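You operate a simulated robot arm through the tools that you are given. There is no shell and no other tool. Be economical: measure what you need, move in short steps, check, and stop when the job is done.

Carry out the task below with a simulated robot arm. There is one attempt and no reset: what you move stays moved.

TASK
Dry the crumbs in the pan with the red handle at 60 C.
Fine: hood shut before the green button; wait for the green lamp; dial off; hands off the hot plate.

The check looks at the end state, three seconds after you hand in, the way a careful person would. Anything else that was tipped, shoved, dropped, spilled or broken makes it a failure.

THE ROBOT
A 6-joint arm with a two-finger parallel gripper, fixed in place. Base frame: the origin is at the foot of the arm, x ahead of it, y to its left, z up; the work surface is at about z = 86. Readings come in cm, degrees, newtons and seconds.
With the tool pointing down near the work surface it reaches from about 24 to 64 cm from the base axis. Its first joint turns from -66.0 to 66.0 degrees. Payload 2.7 kg.
Tool frame: the origin (TCP) lies between the finger pads and is the grasp point; the fingertips stand 2.3 cm ahead of it; z points along the fingers, y is the line along which they close. Largest opening 9.4 cm; finger width 3.8, thickness 1; the body of the gripper, 5.4 by 9.6 cm, starts 3.9 cm behind the TCP.
Orientation is that of the tool frame in the base frame, as a unit quaternion [x, y, z, w]. With the fingers straight down and closing along the base's y, the tool's x points along the base's -x, its y along +y and its z along -z.

THE INTERFACE
- The arm moves only by the tool nudge_tool. Its argument "plan" is a list of rows, each a list of 7 numbers: the shift along the tool's x, y, z in units of 30 mm (1.0 is 30 mm), then the turn, a rotation vector about the tool's x, y, z in units of 4 degrees (1.0 is 4 degrees), then the opening in per cent of the stroke, from 0 (shut) to 100 (fully open). In form: [[dx, dy, dz, ax, ay, az, claw], ...]. A call has 1 to 12 rows; each row shifts and turns the commanded pose from where the row before left it, along the tool's axes as they then stand. A call with a number of a shift or a turn outside -1 to 1 is refused whole. Each row takes 0.2 s and may step no farther than 5 cm and 8.6 degrees from the row before; otherwise, or with a gripper value out of range, the whole call is refused. A pose out of reach is approached as far as the arm can. The call stops where the force on the tool passes 40 N (or 10 N more than at its start, if that is more) or the arm is blocked; 0.2 s more then pass. Each finger travels about 4.5 cm/s and halts on what it meets, pressing with about 25 N; the grip force reading is that of the motor and also rises with nothing between the fingers. The clock runs only during rows and for 0.2 s after the last one: add rows that do not move to give the fingers time. It gives the time, the measured TCP pose, the force on the tool (base axes), the opening and the grip force at its end, in the units of the frame above (readings bear some noise), and new pictures: "pictures" is both (left out), scene, wrist or none.
- Cameras (640 x 400 px; columns grow to the right, rows downward): "scene" is fixed at [6.84, -42.84, 142.01]; the picture's right is [0.86, -0.52, 0.00], its down [-0.28, -0.46, -0.85] and it looks along [0.44, 0.72, -0.53] (base axes); focal length 356 px, centre (320, 200). "wrist" rides on the gripper at [8.6, 1.6, -7.5] in the tool frame; the picture's right is [-0.18, 0.98, 0.00], its down [-0.58, -0.11, -0.81] and it looks along [-0.79, -0.15, 0.59] (tool axes); focal length 243 px, centre (320, 200). There is no depth. A picture from a camera that has moved, and an enlarged one, comes with that camera's place and axes in the base frame and with its lens. The place of the scene camera against the robot may be out by one fixed shift of up to 1.8 cm in any direction.
- inspect(camera, box): a new picture of the part [left, top, right, bottom] of that camera's present view, enlarged. No time passes.
- job_done(): hands the job in; it is judged then, once.

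Go step by step. Nothing tells you positions but the pictures and the camera data: compare them with the known pose of the tool, close in by small moves and look again before you grip or let go. The budget is 120 turns and 200 pictures, counting those below and the enlarged ones. Unless the task says otherwise, let go and move clear before handing in, and close with one line.

The tools are called after "Emit:" as name(argument=value, ...) on one line, values as JSON. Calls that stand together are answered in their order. nudge_tool: Moves the arm, as the interface text tells. Its arguments: {"type":"object","properties":{"plan":{"type":"array"},"pictures":{"type":"string","enum":["both","scene","wrist","none"]}},"required":["plan"]} The other tools are called the same way: inspect (camera, box) takes an enlarged picture of a part of a camera's view; job_done () hands the job in.

At the start:

```text
time_s: 0.0
tool_pos: [40.51, -5.82, 114.48]
tool_rot: [0.0, 1.0, 0.001, 0.001]
force: [-0.7, -0.7, 0.4]
gripper_width: 9.39
grasp_force: 0.0
```

scene: 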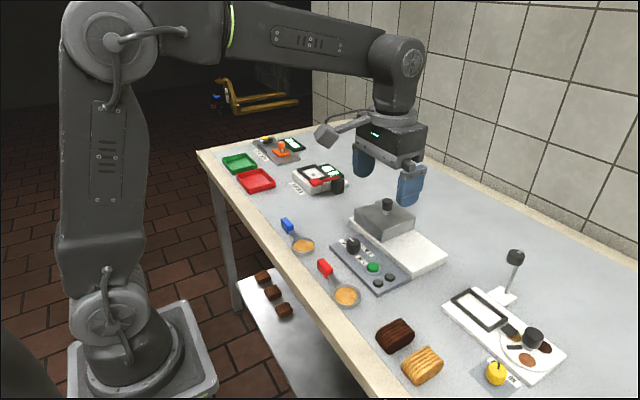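
wrist: 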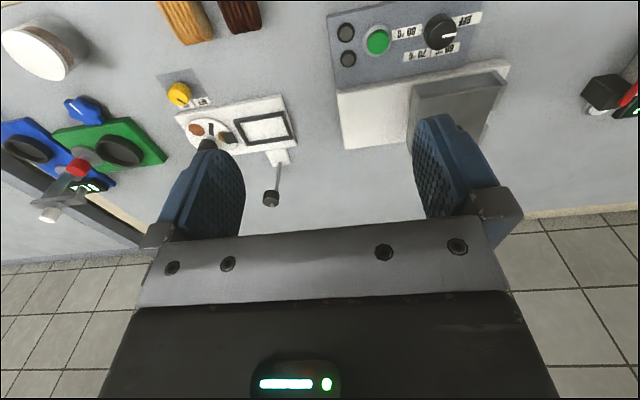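

I see a workbench with a hot plate with a grey hood, a control panel (dial, green button, lamps), and two pans with crumbs (blue and red handles). I'll look closer first.

Emit:
inspect(camera="scene", box=[260, 180, 460, 320])

Emit:
inspect(camera="wrist", box=[310, 0, 530, 160])

```text
2.86 times, centred on (360, 250) of scene
camera zoom: at [6.84, -42.84, 142.01], right [0.86, -0.52, 0.0], down [-0.28, -0.46, -0.85], along [0.44, 0.72, -0.53], focal length 1018 px, centre (206, 57)
```

zoom: 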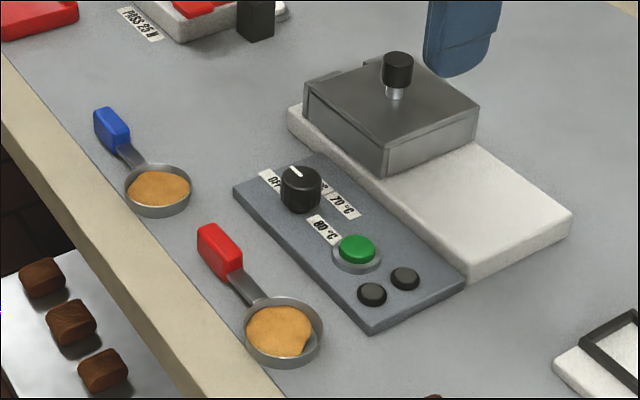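

```text
2.50 times, centred on (420, 80) of wrist
camera zoom: at [31.74, -4.31, 121.82], right [0.18, 0.98, 0.0], down [0.58, -0.11, 0.81], along [0.79, -0.15, -0.59], focal length 606 px, centre (70, 500)
```

zoom: 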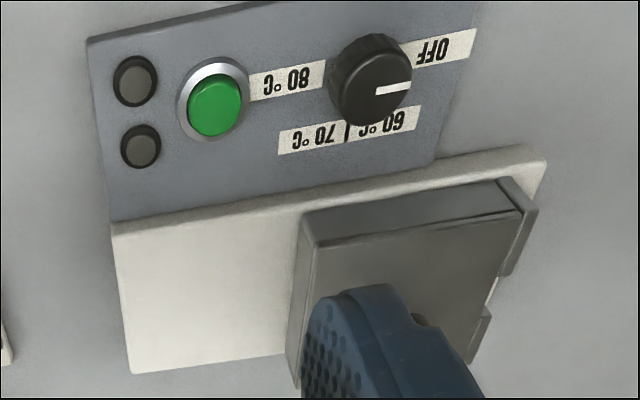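

The hood is over the +y half of the white base and the dial is at about (45,7), with the red pan near (37.6,-3) and its handle toward +y. I'll move to get a better view of the hood.

Emit:
nudge_tool(plan=[[0.42, 0.93, 0, 0, 0, 0, 100], [0.42, 0.93, 0, 0, 0, 0, 100], [0.42, 0.93, 0, 0, 0, 0, 100], [0.42, 0.93, 0, 0, 0, 0, 100], [0.42, 0.93, 0, 0, 0, 0, 100], [0.42, 0.93, 0, 0, 0, 0, 100]])

```text
time_s: 1.4
tool_pos: [32.93, 10.99, 114.24]
tool_rot: [0.001, 1.0, 0.0, -0.001]
force: [0.1, -0.9, 0.2]
gripper_width: 9.38
grasp_force: 0.1
camera wrist: at [24.13, 12.62, 121.68], right [0.19, 0.98, 0.0], down [0.58, -0.11, 0.81], along [0.79, -0.15, -0.59], focal length 243 px, centre (320, 200)
```

scene: 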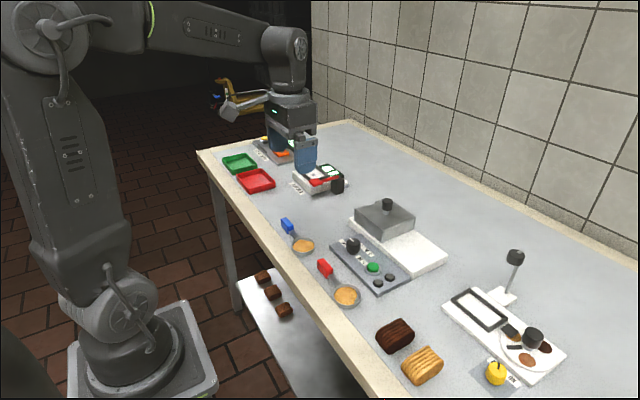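
wrist: 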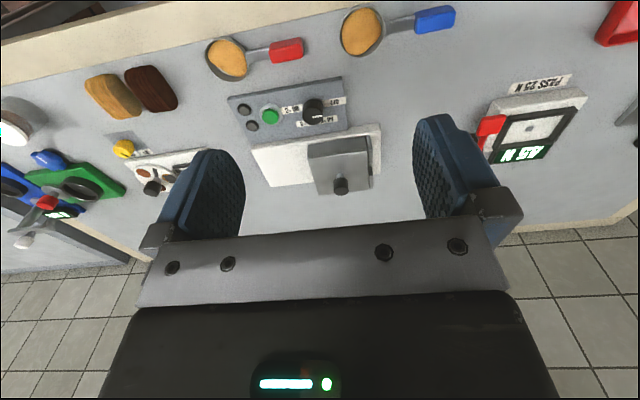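

The hood is unobstructed now, so I'll zoom on it and on the pans.

Emit:
inspect(camera="wrist", box=[225, 65, 395, 205])

Emit:
inspect(camera="scene", box=[320, 180, 450, 300])

Emit:
inspect(camera="wrist", box=[190, 0, 470, 100])

```text
2.86 times, centred on (310, 135) of wrist
camera zoom: at [24.13, 12.62, 121.68], right [0.19, 0.98, 0.0], down [0.58, -0.11, 0.81], along [0.79, -0.15, -0.59], focal length 693 px, centre (349, 386)
```

zoom: 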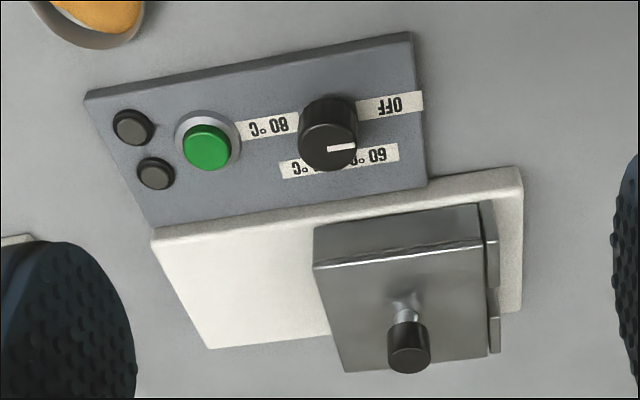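

```text
3.33 times, centred on (385, 240) of scene
camera zoom: at [6.84, -42.84, 142.01], right [0.86, -0.52, 0.0], down [-0.28, -0.46, -0.85], along [0.44, 0.72, -0.53], focal length 1188 px, centre (103, 67)
```

zoom: 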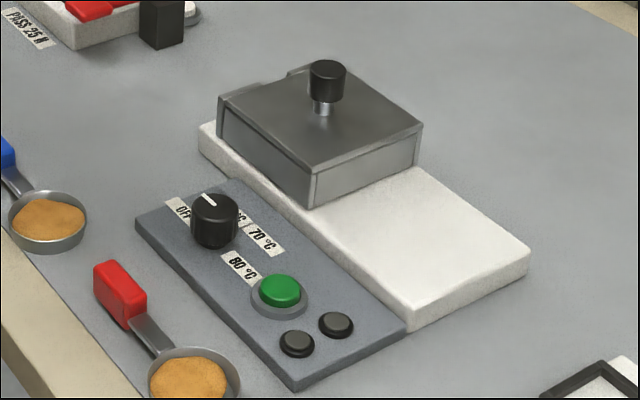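

```text
2.29 times, centred on (330, 50) of wrist
camera zoom: at [24.13, 12.62, 121.68], right [0.19, 0.98, 0.0], down [0.58, -0.11, 0.81], along [0.79, -0.15, -0.59], focal length 555 px, centre (297, 543)
```

zoom: 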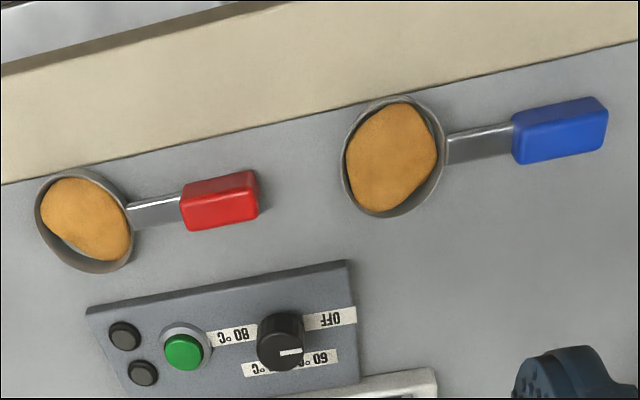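

Text labels and pointer look like OFF is toward +y, with 60 turned about 60° clockwise from above. The hood knob is near (58,10,94). I'll move above it.

Emit:
nudge_tool(plan=[[-0.84, -0.033, 0.33, 0, 0, 0, 100], [-0.84, -0.033, 0.33, 0, 0, 0, 100], [-0.84, -0.033, 0.33, 0, 0, 0, 100], [-0.84, -0.033, 0.33, 0, 0, 0, 100], [-0.84, -0.033, 0.33, 0, 0, 0, 100], [-0.84, -0.033, 0.33, 0, 0, 0, 100], [-0.84, -0.033, 0.33, 0, 0, 0, 100], [-0.84, -0.033, 0.33, 0, 0, 0, 100], [-0.84, -0.033, 0.33, 0, 0, 0, 100], [-0.8, -0.033, 0.33, 0, 0, 0, 100]])

```text
time_s: 3.6
tool_pos: [58.09, 9.8, 104.44]
tool_rot: [0.0, 1.0, 0.0, 0.0]
force: [0.1, -0.4, -0.6]
gripper_width: 9.42
grasp_force: 0.0
camera wrist: at [49.31, 11.36, 111.87], right [0.18, 0.98, 0.0], down [0.58, -0.11, 0.81], along [0.79, -0.15, -0.59], focal length 243 px, centre (320, 200)
```

scene: 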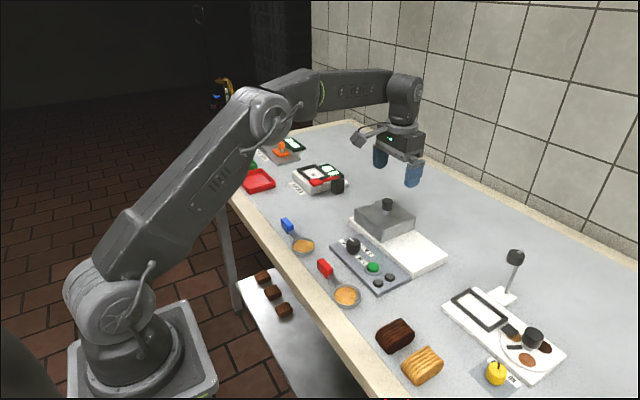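
wrist: 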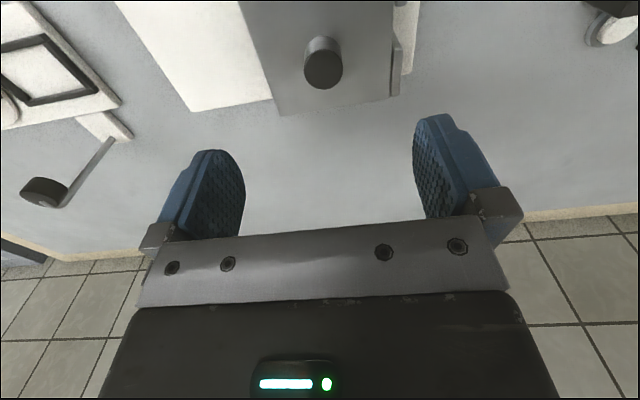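

The knob reads at about (57.2,10,95). I'll descend partway with a small x correction and check.

Emit:
nudge_tool(plan=[[0.15, 0.03, 0.5, 0, 0, 0, 100], [0.15, 0.03, 0.7, 0, 0, 0, 100], [0, 0, 0.8, 0, 0, 0, 100]])

Emit:
inspect(camera="scene", box=[330, 120, 470, 280])

```text
time_s: 4.4
tool_pos: [57.2, 10.16, 98.51]
tool_rot: [0.0, 1.0, 0.0, 0.001]
force: [0.2, 0.5, -0.4]
gripper_width: 9.39
grasp_force: 0.0
camera wrist: at [48.52, 11.79, 105.91], right [0.18, 0.98, 0.0], down [0.58, -0.11, 0.81], along [0.79, -0.15, -0.59], focal length 243 px, centre (320, 200)
```

scene: 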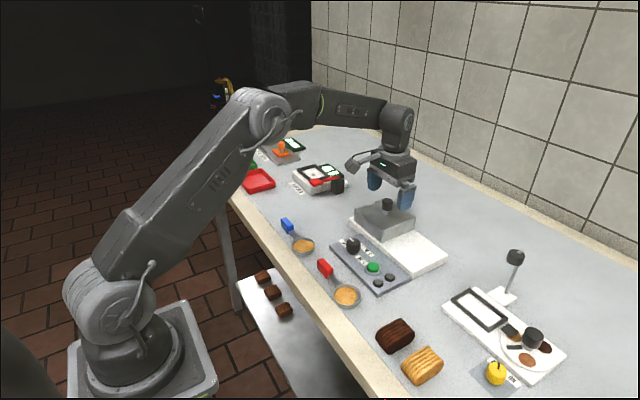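
wrist: 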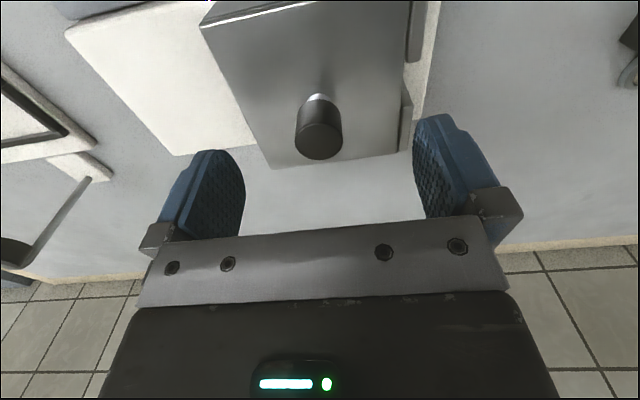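

```text
2.50 times, centred on (400, 200) of scene
camera zoom: at [6.84, -42.84, 142.01], right [0.86, -0.52, 0.0], down [-0.28, -0.46, -0.85], along [0.44, 0.72, -0.53], focal length 891 px, centre (120, 200)
```

zoom: 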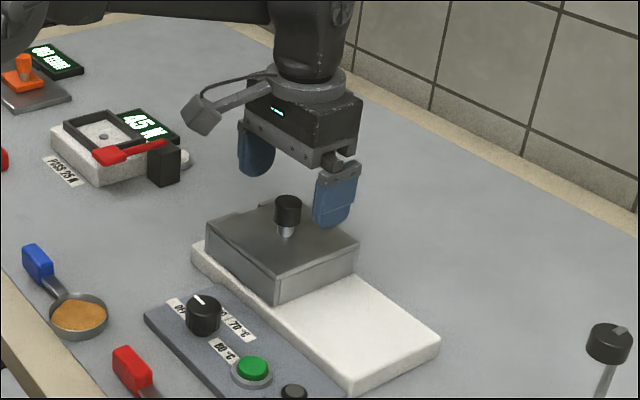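

Triangulated: knob top z≈95.9 at (56.8,10.2), hood top ≈91.9. Descend to z=95 and close.

Emit:
nudge_tool(plan=[[0.12, 0, 0.6, 0, 0, 0, 100], [0, 0, 0.57, 0, 0, 0, 100], [0, 0, 0, 0, 0, 0, 20], [0, 0, 0, 0, 0, 0, 10], [0, 0, 0, 0, 0, 0, 10], [0, 0, 0, 0, 0, 0, 10], [0, 0, 0, 0, 0, 0, 10]], pictures="wrist")

```text
time_s: 6.0
tool_pos: [56.8, 10.13, 94.99]
tool_rot: [0.0, 1.0, 0.0, 0.001]
force: [0.1, 4.7, -1.2]
gripper_width: 2.58
grasp_force: 43.6
camera wrist: at [48.11, 11.65, 102.46], right [0.18, 0.98, 0.0], down [0.58, -0.11, 0.81], along [0.79, -0.15, -0.59], focal length 243 px, centre (320, 200)
```

wrist: 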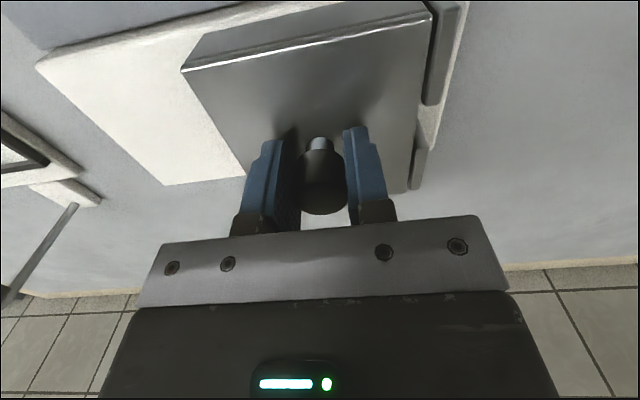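

The knob is gripped at width 2.58. I'll try a small lift.

Emit:
nudge_tool(plan=[[0, 0, -0.15, 0, 0, 0, 0], [0, 0, -0.15, 0, 0, 0, 0]], pictures="both")

```text
time_s: 6.6
tool_pos: [56.67, 10.01, 95.49]
tool_rot: [0.002, 1.0, 0.0, -0.005]
force: [4.7, 2.4, -30.9]
gripper_width: 2.6
grasp_force: 45.3
camera wrist: at [48.03, 11.58, 102.98], right [0.19, 0.98, 0.0], down [0.59, -0.11, 0.8], along [0.79, -0.15, -0.6], focal length 243 px, centre (320, 200)
```

scene: 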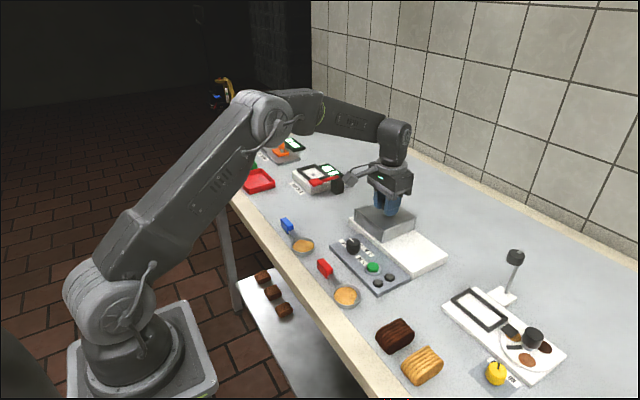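
wrist: 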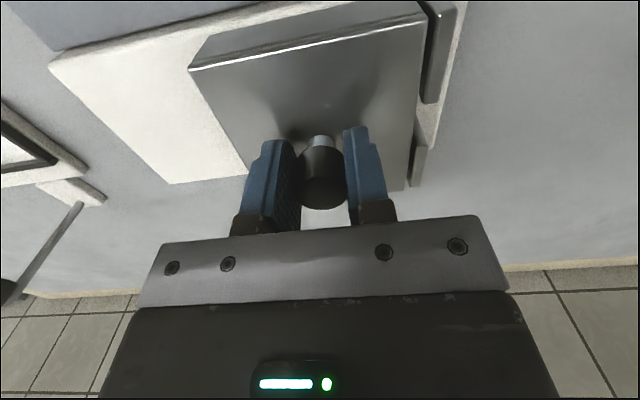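

It does not lift (31 N), so it seems to be guided. I'll go back down and try sliding toward -y gently.

Emit:
nudge_tool(plan=[[0, 0, 0.3, 0, 0, 0, 0], [0, -0.15, 0, 0, 0, 0, 0], [0, -0.2, 0, 0, 0, 0, 0]], pictures="wrist")

```text
time_s: 7.4
tool_pos: [56.74, 8.91, 95.46]
tool_rot: [0.0, 1.0, -0.001, 0.003]
force: [-21.3, 0.3, 23.0]
gripper_width: 2.59
grasp_force: 45.1
camera wrist: at [48.02, 10.57, 102.78], right [0.18, 0.98, 0.0], down [0.58, -0.11, 0.81], along [0.8, -0.15, -0.59], focal length 243 px, centre (320, 200)
```

wrist: 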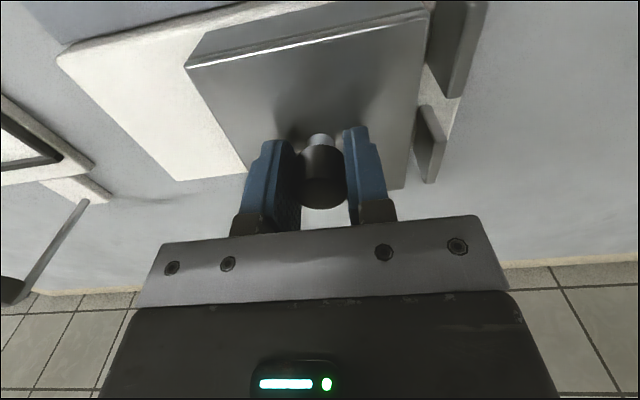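

It slides toward -y, leaving a fixed rear wall with the notch. I'll relieve the downward push and keep sliding.

Emit:
nudge_tool(plan=[[0, 0, -0.13, 0, 0, 0, 0], [0, -0.3, 0, 0, 0, 0, 0], [0, -0.3, 0, 0, 0, 0, 0]], pictures="wrist")

```text
time_s: 8.2
tool_pos: [56.77, 7.16, 95.3]
tool_rot: [0.0, 1.0, 0.0, 0.001]
force: [-3.5, 0.9, 5.5]
gripper_width: 2.56
grasp_force: 45.2
camera wrist: at [48.05, 8.8, 102.79], right [0.18, 0.98, 0.0], down [0.58, -0.11, 0.81], along [0.79, -0.15, -0.59], focal length 243 px, centre (320, 200)
```

wrist: 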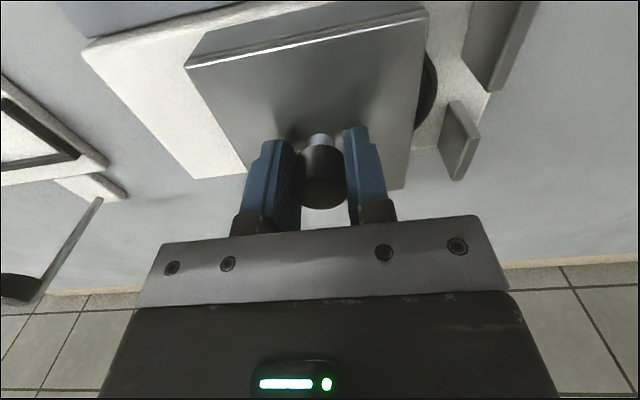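

A dark heating disc is emerging. I'll keep sliding toward the end of the base.

Emit:
nudge_tool(plan=[[0, -0.35, 0, 0, 0, 0, 0], [0, -0.35, 0, 0, 0, 0, 0], [0, -0.35, 0, 0, 0, 0, 0], [0, -0.35, 0, 0, 0, 0, 0], [0, -0.35, 0, 0, 0, 0, 0], [0, -0.35, 0, 0, 0, 0, 0], [0, -0.35, 0, 0, 0, 0, 0]])

```text
time_s: 9.8
tool_pos: [56.72, -0.12, 95.43]
tool_rot: [0.0, 1.0, 0.001, -0.001]
force: [7.7, 9.5, -7.0]
gripper_width: 2.57
grasp_force: 45.3
camera wrist: at [48.08, 1.54, 102.83], right [0.18, 0.98, 0.0], down [0.58, -0.11, 0.81], along [0.79, -0.15, -0.59], focal length 243 px, centre (320, 200)
```

scene: 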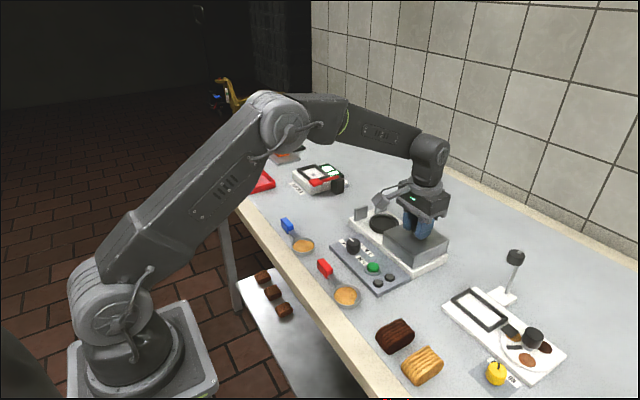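
wrist: 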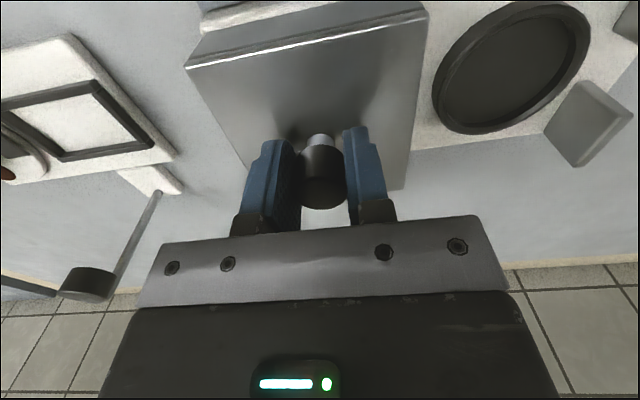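

The dark disc (about (56.6,11)) is fully exposed. I'll release the knob and go up.

Emit:
nudge_tool(plan=[[0, 0, 0, 0, 0, 0, 100], [0, 0, 0, 0, 0, 0, 100], [0, 0, 0, 0, 0, 0, 100], [0, 0, 0, 0, 0, 0, 100], [0.3, 0, -1, 0, 0, 0, 100], [0.9, 0.3, -1, 0, 0, 0, 100], [0.9, 0.5, -1, 0, 0, 0, 100], [0.9, 0.5, -0.8, 0, 0, 0, 100]])

```text
time_s: 11.6
tool_pos: [47.53, 3.86, 106.93]
tool_rot: [0.001, 1.0, -0.001, 0.001]
force: [-0.9, -0.1, -0.4]
gripper_width: 9.4
grasp_force: 0.1
camera wrist: at [38.85, 5.45, 114.45], right [0.19, 0.98, 0.0], down [0.58, -0.11, 0.81], along [0.79, -0.15, -0.59], focal length 243 px, centre (320, 200)
```

scene: 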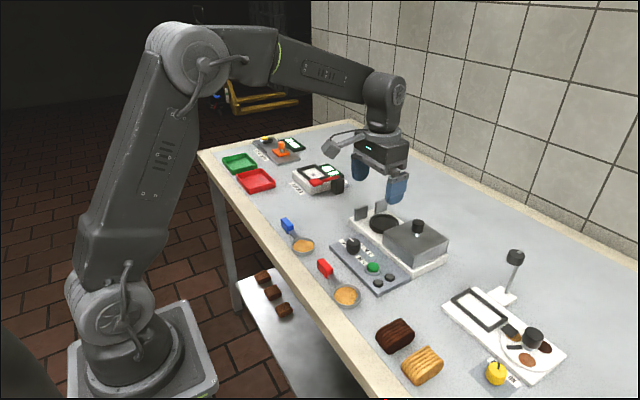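
wrist: 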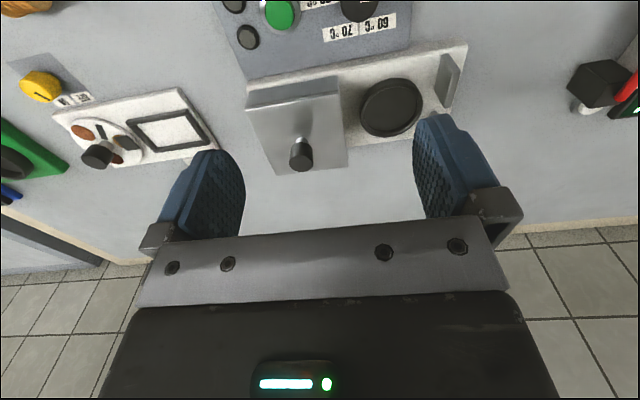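

Emit:
inspect(camera="wrist", box=[220, 0, 480, 180])

Emit:
inspect(camera="scene", box=[310, 185, 460, 310])

```text
2.22 times, centred on (350, 90) of wrist
camera zoom: at [38.85, 5.45, 114.45], right [0.19, 0.98, 0.0], down [0.58, -0.11, 0.81], along [0.79, -0.15, -0.59], focal length 539 px, centre (253, 444)
```

zoom: 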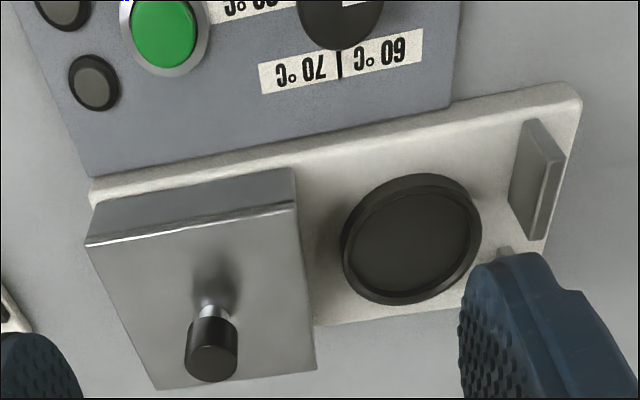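

```text
3.20 times, centred on (385, 248) of scene
camera zoom: at [6.84, -42.84, 142.01], right [0.86, -0.52, 0.0], down [-0.28, -0.46, -0.85], along [0.44, 0.72, -0.53], focal length 1140 px, centre (112, 48)
```

zoom: 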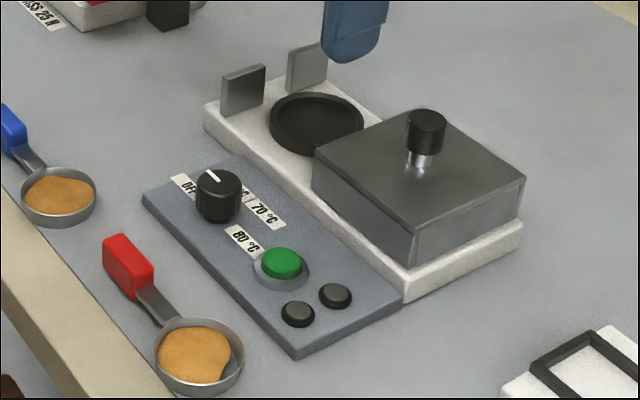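

The heater has a shallow rim at about (56.6,10.6) and the handle gap between the fins is at +y, so the pan goes in as it lies now, handle to +y. I'll move near the red handle and yaw the gripper 90° so it closes across the handle.

Emit:
nudge_tool(plan=[[0.94, 0.18, 0, 0, 0, 0, 60], [0.94, 0.18, 0, 0, 0, 0, 50], [0.94, 0.18, 0, 0, 0, 0, 50], [0.94, 0.19, 0, 0, 0, 0, 50], [0, 0, 0, 0, 0, -1, 50], [0, 0, 0, 0, 0, -1, 50], [0, 0, 0, 0, 0, -1, 50], [0, 0, 0, 0, 0, -1, 50], [0, 0, 0, 0, 0, -1, 50], [0, 0, 0, 0, 0, -1, 50], [0, 0, 0, 0, 0, -1, 50], [0, 0, 0, 0, 0, -1, 50]], pictures="none")

Emit:
nudge_tool(plan=[[0, 0, 0, 0, 0, -1, 50], [0, 0, 0, 0, 0, -1, 50], [0, 0, 0, 0, 0, -1, 50], [0, 0, 0, 0, 0, -1, 50], [0, 0, 0, 0, 0, -1, 50], [0, 0, 0, 0, 0, -1, 50], [0, 0, 0, 0, 0, -1, 50], [0, 0, 0, 0, 0, -1, 50], [0, 0, 0, 0, 0, -1, 50], [0, 0, 0, 0, 0, -1, 50], [0, 0, 0, 0, 0, -1, 50], [0, 0, 0, 0, 0, -1, 50]], pictures="none")

Emit:
nudge_tool(plan=[[0, 0, 0, 0, 0, -1, 50], [0, 0, 0, 0, 0, -1, 50], [0, 0, 0, 0, 0, -0.5, 50]])

```text
time_s: 14.2
tool_pos: [36.54, 6.07, 106.67]
tool_rot: [-0.277, 0.961, 0.0, 0.001]
force: [0.0, -1.1, 0.0]
gripper_width: 4.71
grasp_force: 0.1
```

```text
time_s: 16.8
tool_pos: [36.25, 5.94, 106.95]
tool_rot: [-0.643, 0.766, -0.001, 0.0]
force: [-0.2, 0.0, -0.4]
gripper_width: 4.7
grasp_force: 0.1
```

```text
time_s: 17.6
tool_pos: [36.42, 5.88, 106.75]
tool_rot: [0.707, -0.707, 0.001, -0.001]
force: [1.1, -0.4, -0.4]
gripper_width: 4.68
grasp_force: 0.0
camera wrist: at [34.77, -2.78, 114.21], right [-0.98, 0.18, 0.0], down [0.11, 0.58, 0.81], along [0.15, 0.79, -0.59], focal length 243 px, centre (320, 200)
```

scene: 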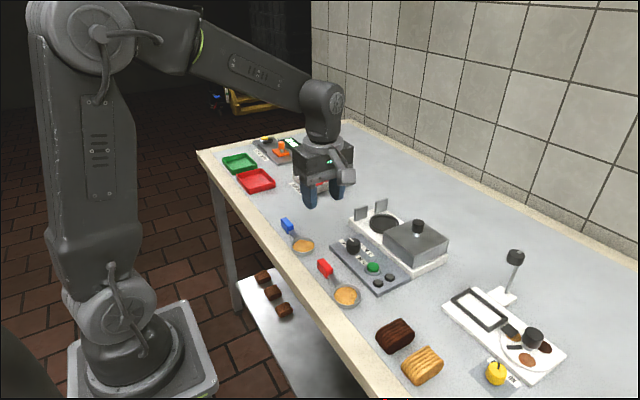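
wrist: 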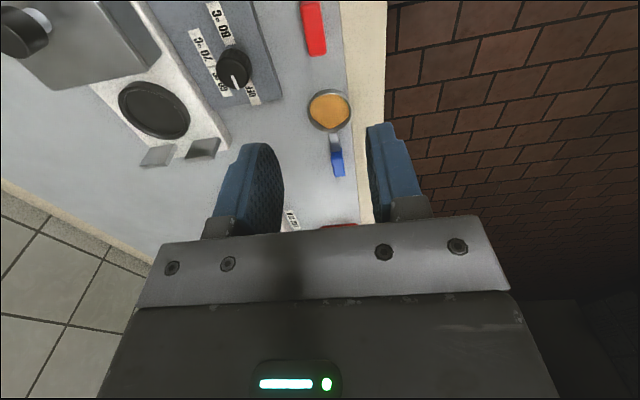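

Emit:
inspect(camera="wrist", box=[250, 0, 410, 100])

```text
4.00 times, centred on (330, 50) of wrist
camera zoom: at [34.77, -2.78, 114.21], right [-0.98, 0.18, 0.0], down [0.11, 0.58, 0.81], along [0.15, 0.79, -0.59], focal length 970 px, centre (280, 800)
```

zoom: 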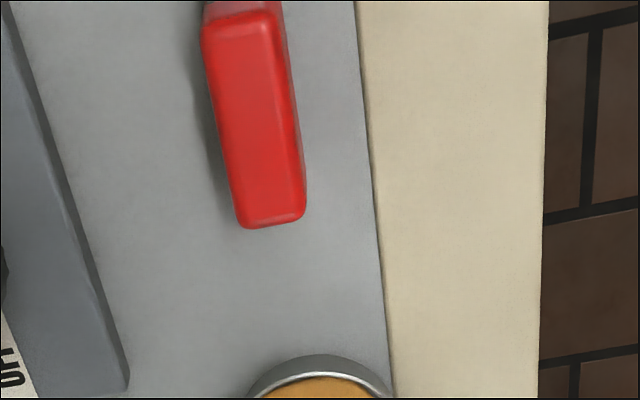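

The handle block is at x≈36.9, y 3.5–7.3, straight along y. I'll descend partway over it.

Emit:
nudge_tool(plan=[[0.1, -0.1, 0.8, 0, 0, 0, 50], [0.03, -0.05, 0.9, 0, 0, 0, 50], [0, 0, 0.9, 0, 0, 0, 50], [0, 0, 0.9, 0, 0, 0, 50], [0, 0, 0.9, 0, 0, 0, 50]])

Emit:
inspect(camera="scene", box=[270, 180, 400, 310])

```text
time_s: 18.8
tool_pos: [36.92, 5.68, 93.2]
tool_rot: [0.707, -0.707, 0.001, -0.001]
force: [-0.1, 0.2, -0.1]
gripper_width: 4.67
grasp_force: 0.0
camera wrist: at [35.24, -3.12, 100.58], right [-0.98, 0.18, 0.0], down [0.11, 0.58, 0.81], along [0.15, 0.79, -0.59], focal length 243 px, centre (320, 200)
```

scene: 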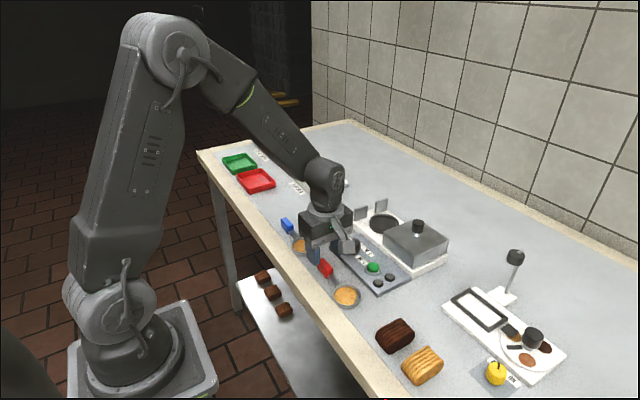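
wrist: 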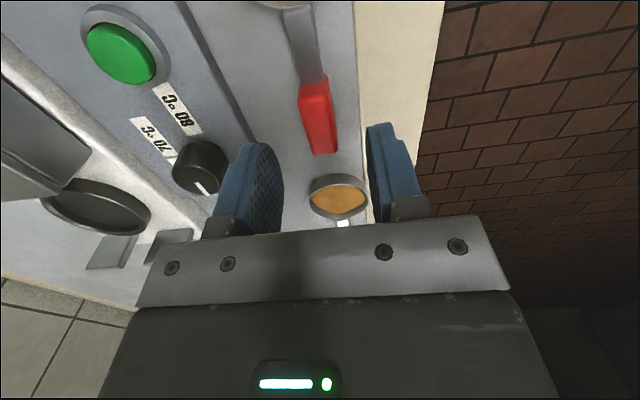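

```text
3.08 times, centred on (335, 245) of scene
camera zoom: at [6.84, -42.84, 142.01], right [0.86, -0.52, 0.0], down [-0.28, -0.46, -0.85], along [0.44, 0.72, -0.53], focal length 1096 px, centre (274, 62)
```

zoom: 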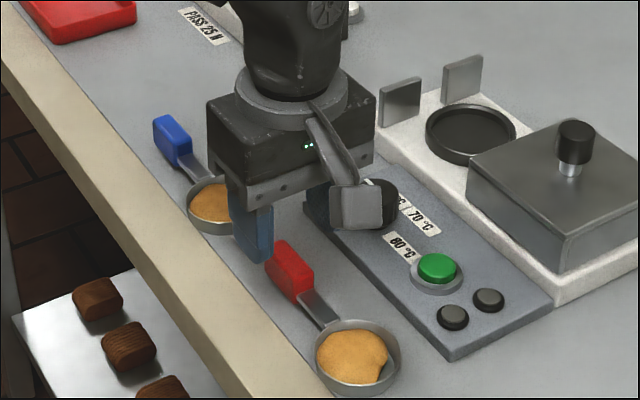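

Alignment looks right: the block lies between the fingers with its top ~89. I'll lower to z≈88.9 and close.

Emit:
nudge_tool(plan=[[0, 0, 0.7, 0, 0, 0, 50], [0, -0.02, 0.72, 0, 0, 0, 50], [0, 0, 0, 0, 0, 0, 30], [0, 0, 0, 0, 0, 0, 20], [0, 0, 0, 0, 0, 0, 10], [0, 0, 0, 0, 0, 0, 0], [0, 0, 0, 0, 0, 0, 0], [0, 0, 0, 0, 0, 0, 0]])

Emit:
inspect(camera="scene", box=[270, 180, 400, 310])

```text
time_s: 20.6
tool_pos: [37.21, 5.72, 88.89]
tool_rot: [-0.707, 0.707, -0.001, 0.0]
force: [0.2, -0.1, 0.5]
gripper_width: 1.73
grasp_force: 24.9
camera wrist: at [35.46, -3.01, 96.37], right [-0.98, 0.18, 0.0], down [0.11, 0.58, 0.81], along [0.15, 0.79, -0.59], focal length 243 px, centre (320, 200)
```

scene: 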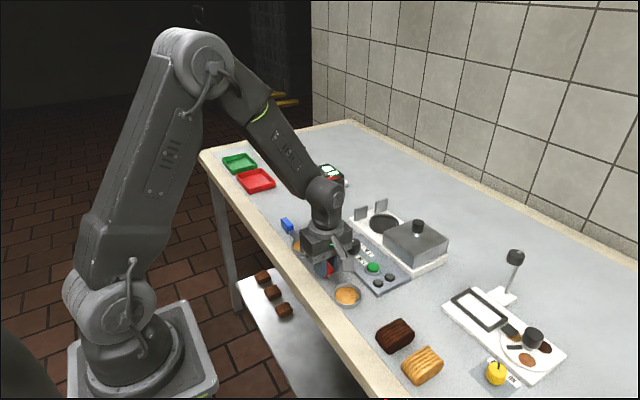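
wrist: 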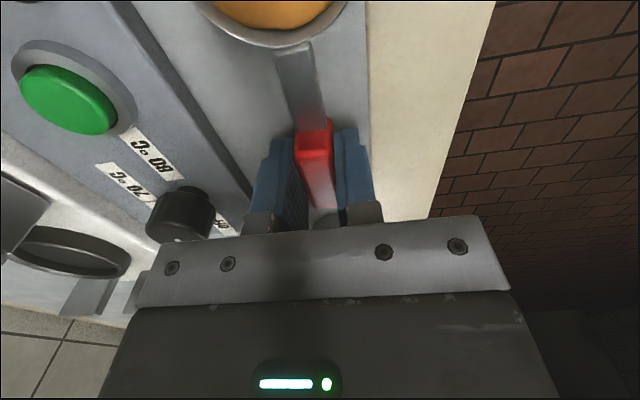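

```text
3.08 times, centred on (335, 245) of scene
camera zoom: at [6.84, -42.84, 142.01], right [0.86, -0.52, 0.0], down [-0.28, -0.46, -0.85], along [0.44, 0.72, -0.53], focal length 1096 px, centre (274, 62)
```

zoom: 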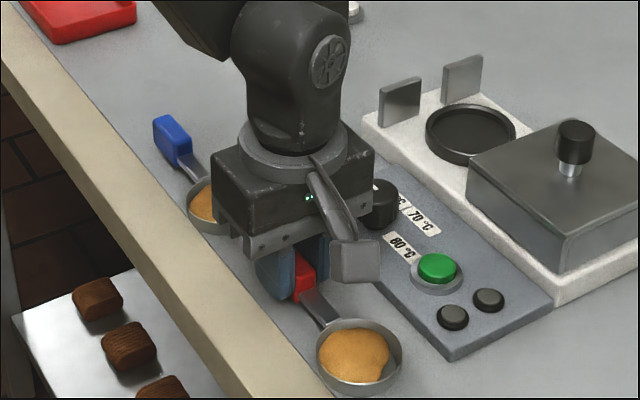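

The handle is gripped (1.73 cm). I'll lift slowly and check the pan stays level.

Emit:
nudge_tool(plan=[[0, 0, -0.15, 0, 0, 0, 0], [0, 0, -0.3, 0, 0, 0, 0], [0, 0, -0.45, 0, 0, 0, 0], [0, 0, -0.5, 0, 0, 0, 0], [0, 0, -0.5, 0, 0, 0, 0], [0, 0, -0.5, 0, 0, 0, 0], [0, 0, -0.5, 0, 0, 0, 0], [0, 0, -0.5, 0, 0, 0, 0], [0, 0, -0.3, 0, 0, 0, 0], [0, 0, -0.15, 0, 0, 0, 0]])

```text
time_s: 22.8
tool_pos: [36.88, 5.57, 100.87]
tool_rot: [0.708, -0.706, 0.0, 0.0]
force: [0.2, -0.7, 0.2]
gripper_width: 1.76
grasp_force: 24.6
camera wrist: at [35.29, -3.17, 108.32], right [-0.98, 0.18, 0.0], down [0.11, 0.58, 0.81], along [0.15, 0.79, -0.59], focal length 243 px, centre (320, 200)
```

scene: 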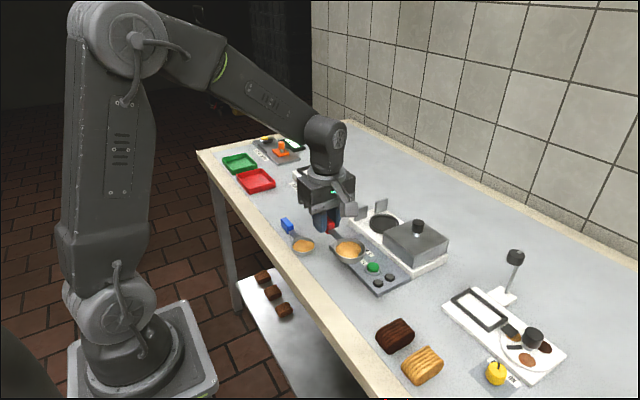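
wrist: 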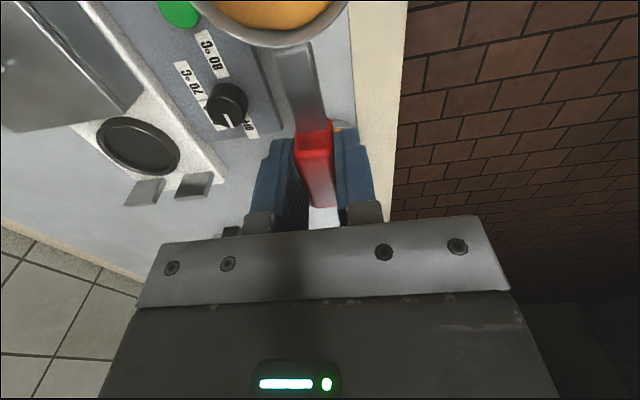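

Level and stable. Moving over to above the heater, offset so the pan comes over the disc.

Emit:
nudge_tool(plan=[[-0.15, -0.22, 0, 0, 0, 0, 0], [-0.26, -0.39, 0, 0, 0, 0, 0], [-0.37, -0.55, 0, 0, 0, 0, 0], [-0.45, -0.66, 0, 0, 0, 0, 0], [-0.48, -0.72, 0, 0, 0, 0, 0], [-0.52, -0.77, 0, 0, 0, 0, 0], [-0.52, -0.77, 0, 0, 0, 0, 0], [-0.48, -0.72, 0, 0, 0, 0, 0], [-0.45, -0.66, 0, 0, 0, 0, 0], [-0.37, -0.55, 0, 0, 0, 0, 0], [-0.26, -0.39, 0, 0, 0, 0, 0], [-0.16, -0.23, 0, 0, 0, 0, 0]])

Emit:
inspect(camera="scene", box=[330, 150, 460, 280])

```text
time_s: 25.4
tool_pos: [56.76, 18.86, 101.18]
tool_rot: [-0.707, 0.707, 0.0, 0.0]
force: [0.6, 0.0, -0.7]
gripper_width: 1.74
grasp_force: 24.7
camera wrist: at [55.09, 10.19, 108.49], right [-0.98, 0.18, 0.0], down [0.11, 0.58, 0.81], along [0.15, 0.79, -0.59], focal length 243 px, centre (320, 200)
```

scene: 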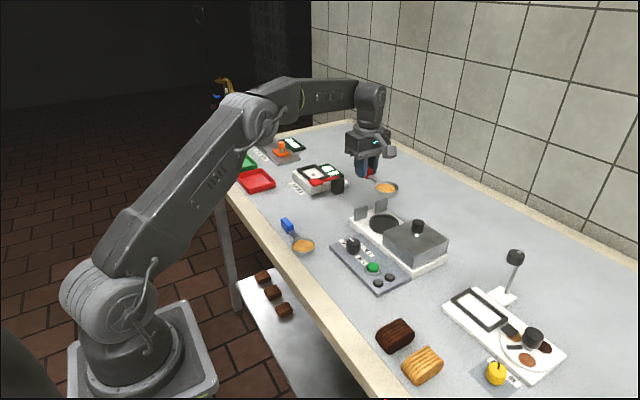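
wrist: 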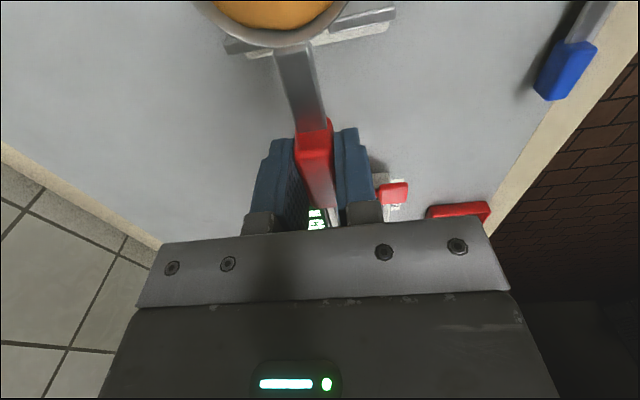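

```text
3.08 times, centred on (395, 215) of scene
camera zoom: at [6.84, -42.84, 142.01], right [0.86, -0.52, 0.0], down [-0.28, -0.46, -0.85], along [0.44, 0.72, -0.53], focal length 1096 px, centre (89, 154)
```

zoom: 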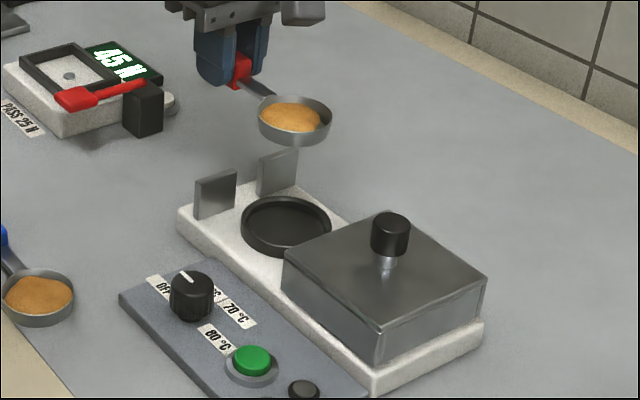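

The pan is over the disc roughly; fin gap centre reads x≈56.95. I'll lower to just above the fins and compare again.

Emit:
nudge_tool(plan=[[0, -0.06, 0.2, 0, 0, 0, 0], [0, 0, 0.4, 0, 0, 0, 0], [0, 0, 0.4, 0, 0, 0, 0], [0, 0, 0.4, 0, 0, 0, 0], [0, 0, 0.2, 0, 0, 0, 0]], pictures="wrist")

Emit:
inspect(camera="scene", box=[340, 160, 440, 250])

```text
time_s: 26.6
tool_pos: [57.06, 18.96, 96.03]
tool_rot: [0.707, -0.707, 0.001, -0.001]
force: [0.4, 0.7, -1.5]
gripper_width: 1.74
grasp_force: 24.6
camera wrist: at [55.45, 10.32, 103.53], right [-0.98, 0.18, 0.0], down [0.11, 0.58, 0.81], along [0.15, 0.79, -0.59], focal length 243 px, centre (320, 200)
```

wrist: 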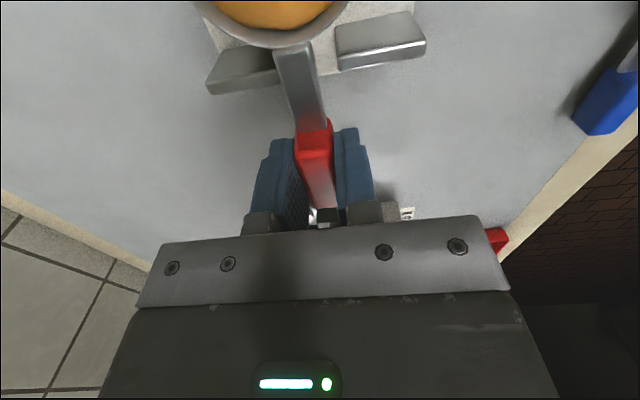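

```text
4.44 times, centred on (390, 205) of scene
camera zoom: at [6.84, -42.84, 142.01], right [0.86, -0.52, 0.0], down [-0.28, -0.46, -0.85], along [0.44, 0.72, -0.53], focal length 1583 px, centre (9, 178)
```

zoom: 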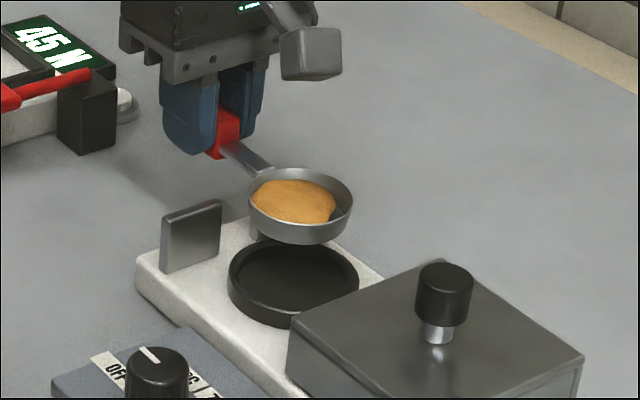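

Gap centre and disc centre agree with the pan to within ~1–2 mm. I'll lower to just above the disc.

Emit:
nudge_tool(plan=[[0, 0, 0.2, 0, 0, 0, 0], [0, 0, 0.4, 0, 0, 0, 0], [0, 0, 0.4, 0, 0, 0, 0], [0, 0, 0.2, 0, 0, 0, 0]], pictures="wrist")

Emit:
inspect(camera="scene", box=[340, 160, 440, 250])

```text
time_s: 27.6
tool_pos: [57.0, 18.92, 92.5]
tool_rot: [0.708, -0.706, 0.0, 0.0]
force: [0.2, 0.4, -1.2]
gripper_width: 1.76
grasp_force: 25.3
camera wrist: at [55.32, 10.27, 99.96], right [-0.98, 0.18, 0.0], down [0.11, 0.58, 0.81], along [0.15, 0.79, -0.59], focal length 243 px, centre (320, 200)
```

wrist: 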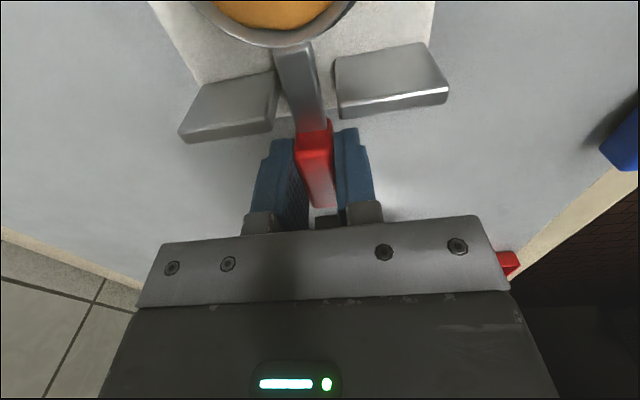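

```text
4.44 times, centred on (390, 205) of scene
camera zoom: at [6.84, -42.84, 142.01], right [0.86, -0.52, 0.0], down [-0.28, -0.46, -0.85], along [0.44, 0.72, -0.53], focal length 1583 px, centre (9, 178)
```

zoom: 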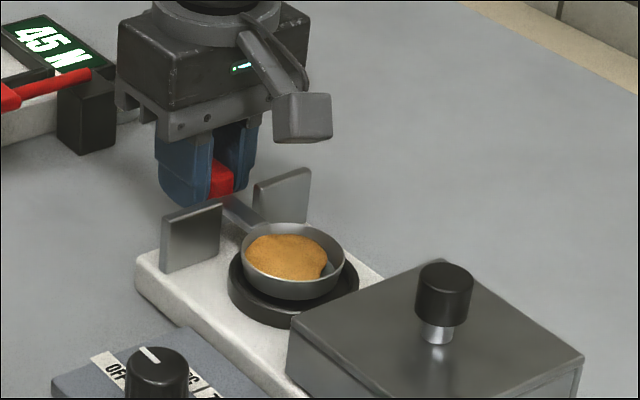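

Well centred. Lower the last centimetre in small steps watching force.

Emit:
nudge_tool(plan=[[0, 0, 0.1, 0, 0, 0, 0], [0, 0, 0.1, 0, 0, 0, 0], [0, 0, 0.1, 0, 0, 0, 0]], pictures="none")

Emit:
inspect(camera="scene", box=[340, 160, 440, 250])

```text
time_s: 28.4
tool_pos: [56.98, 18.82, 91.86]
tool_rot: [-0.707, 0.708, -0.001, 0.002]
force: [-3.2, -6.5, 9.5]
gripper_width: 1.74
grasp_force: 25.3
```

```text
4.44 times, centred on (390, 205) of scene
camera zoom: at [6.81, -42.86, 142.01], right [0.86, -0.52, 0.0], down [-0.28, -0.46, -0.85], along [0.44, 0.72, -0.53], focal length 1583 px, centre (9, 178)
```

zoom: 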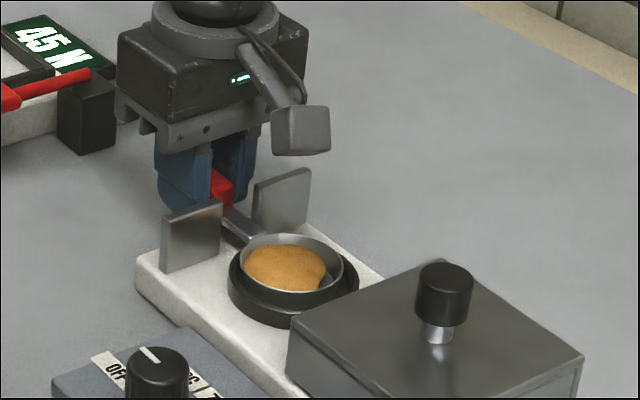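

Emit:
inspect(camera="scene", box=[385, 203, 430, 238])

```text
11.43 times, centred on (408, 220) of scene
camera zoom: at [6.81, -42.86, 142.01], right [0.86, -0.52, 0.0], down [-0.28, -0.46, -0.85], along [0.44, 0.72, -0.53], focal length 4072 px, centre (-680, -34)
```

zoom: 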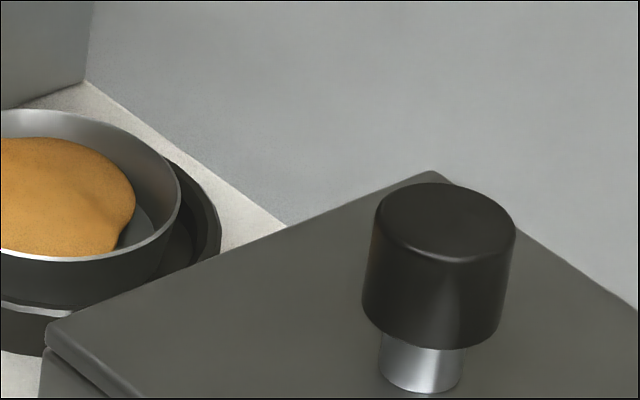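

Emit:
inspect(camera="scene", box=[385, 205, 425, 235])

Emit:
inspect(camera="scene", box=[386, 203, 426, 238])

```text
13.33 times, centred on (405, 220) of scene
camera zoom: at [6.81, -42.86, 142.01], right [0.86, -0.52, 0.0], down [-0.28, -0.46, -0.85], along [0.44, 0.72, -0.53], focal length 4750 px, centre (-813, -67)
```

zoom: 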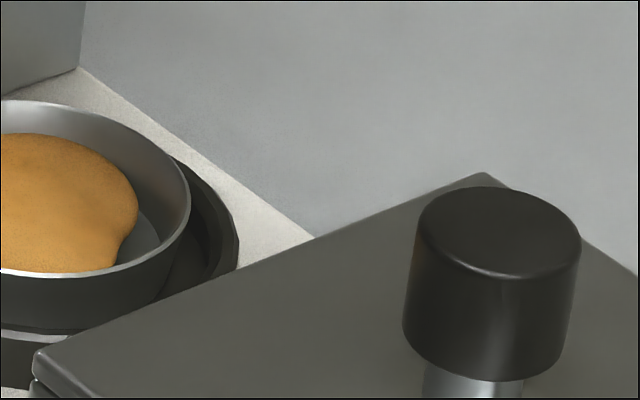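

```text
11.43 times, centred on (406, 220) of scene
camera zoom: at [6.81, -42.86, 142.01], right [0.86, -0.52, 0.0], down [-0.28, -0.46, -0.85], along [0.44, 0.72, -0.53], focal length 4072 px, centre (-663, -34)
```

zoom: 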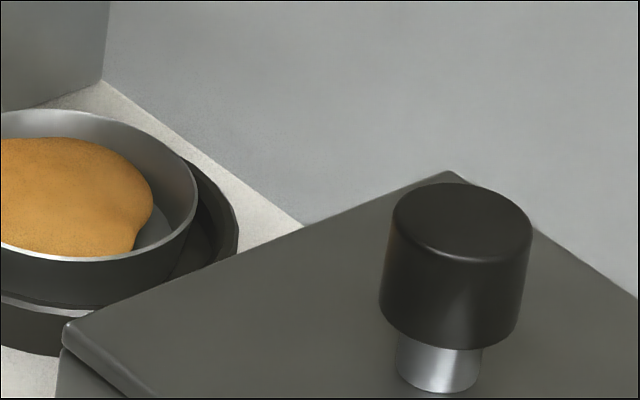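

Emit:
inspect(camera="scene", box=[364, 205, 404, 240])

```text
11.43 times, centred on (384, 222) of scene
camera zoom: at [6.81, -42.86, 142.01], right [0.86, -0.52, 0.0], down [-0.28, -0.46, -0.85], along [0.44, 0.72, -0.53], focal length 4072 px, centre (-411, -57)
```

zoom: 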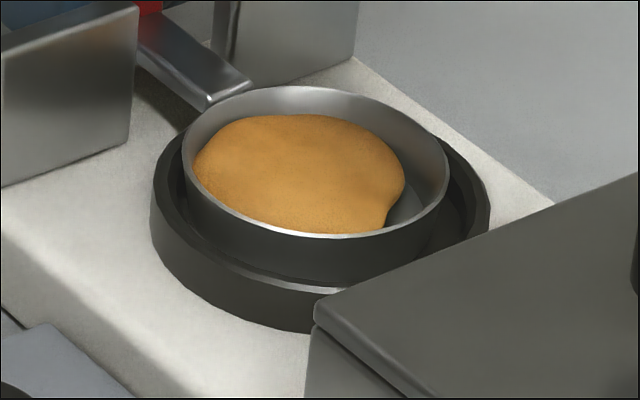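

The pan is inside the ring with contact on the +y/-x side. I'll shift it slightly away (−y, +x) and look at the forces.

Emit:
nudge_tool(plan=[[0, 0, -0.07, 0, 0, 0, 0], [0.05, -0.03, 0, 0, 0, 0, 0], [0, 0, 0.06, 0, 0, 0, 0], [0, 0, 0.04, 0, 0, 0, 0]], pictures="none")

Emit:
inspect(camera="scene", box=[364, 205, 404, 240])

```text
time_s: 29.4
tool_pos: [57.07, 18.87, 91.74]
tool_rot: [0.707, -0.707, 0.0, -0.002]
force: [-1.8, 4.0, 12.6]
gripper_width: 1.76
grasp_force: 24.8
```

```text
11.43 times, centred on (384, 222) of scene
camera zoom: at [6.81, -42.84, 142.02], right [0.86, -0.52, 0.0], down [-0.28, -0.46, -0.85], along [0.44, 0.72, -0.53], focal length 4072 px, centre (-411, -57)
```

zoom: 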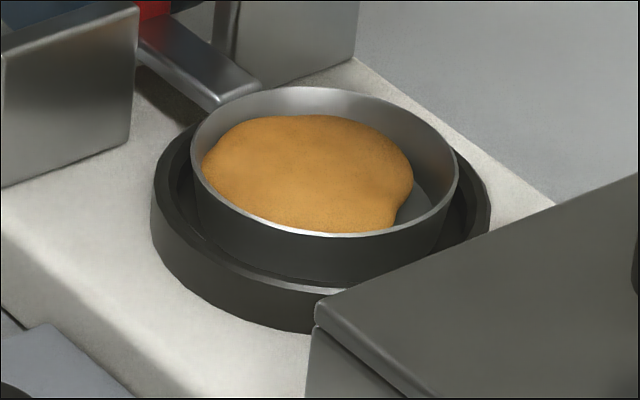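

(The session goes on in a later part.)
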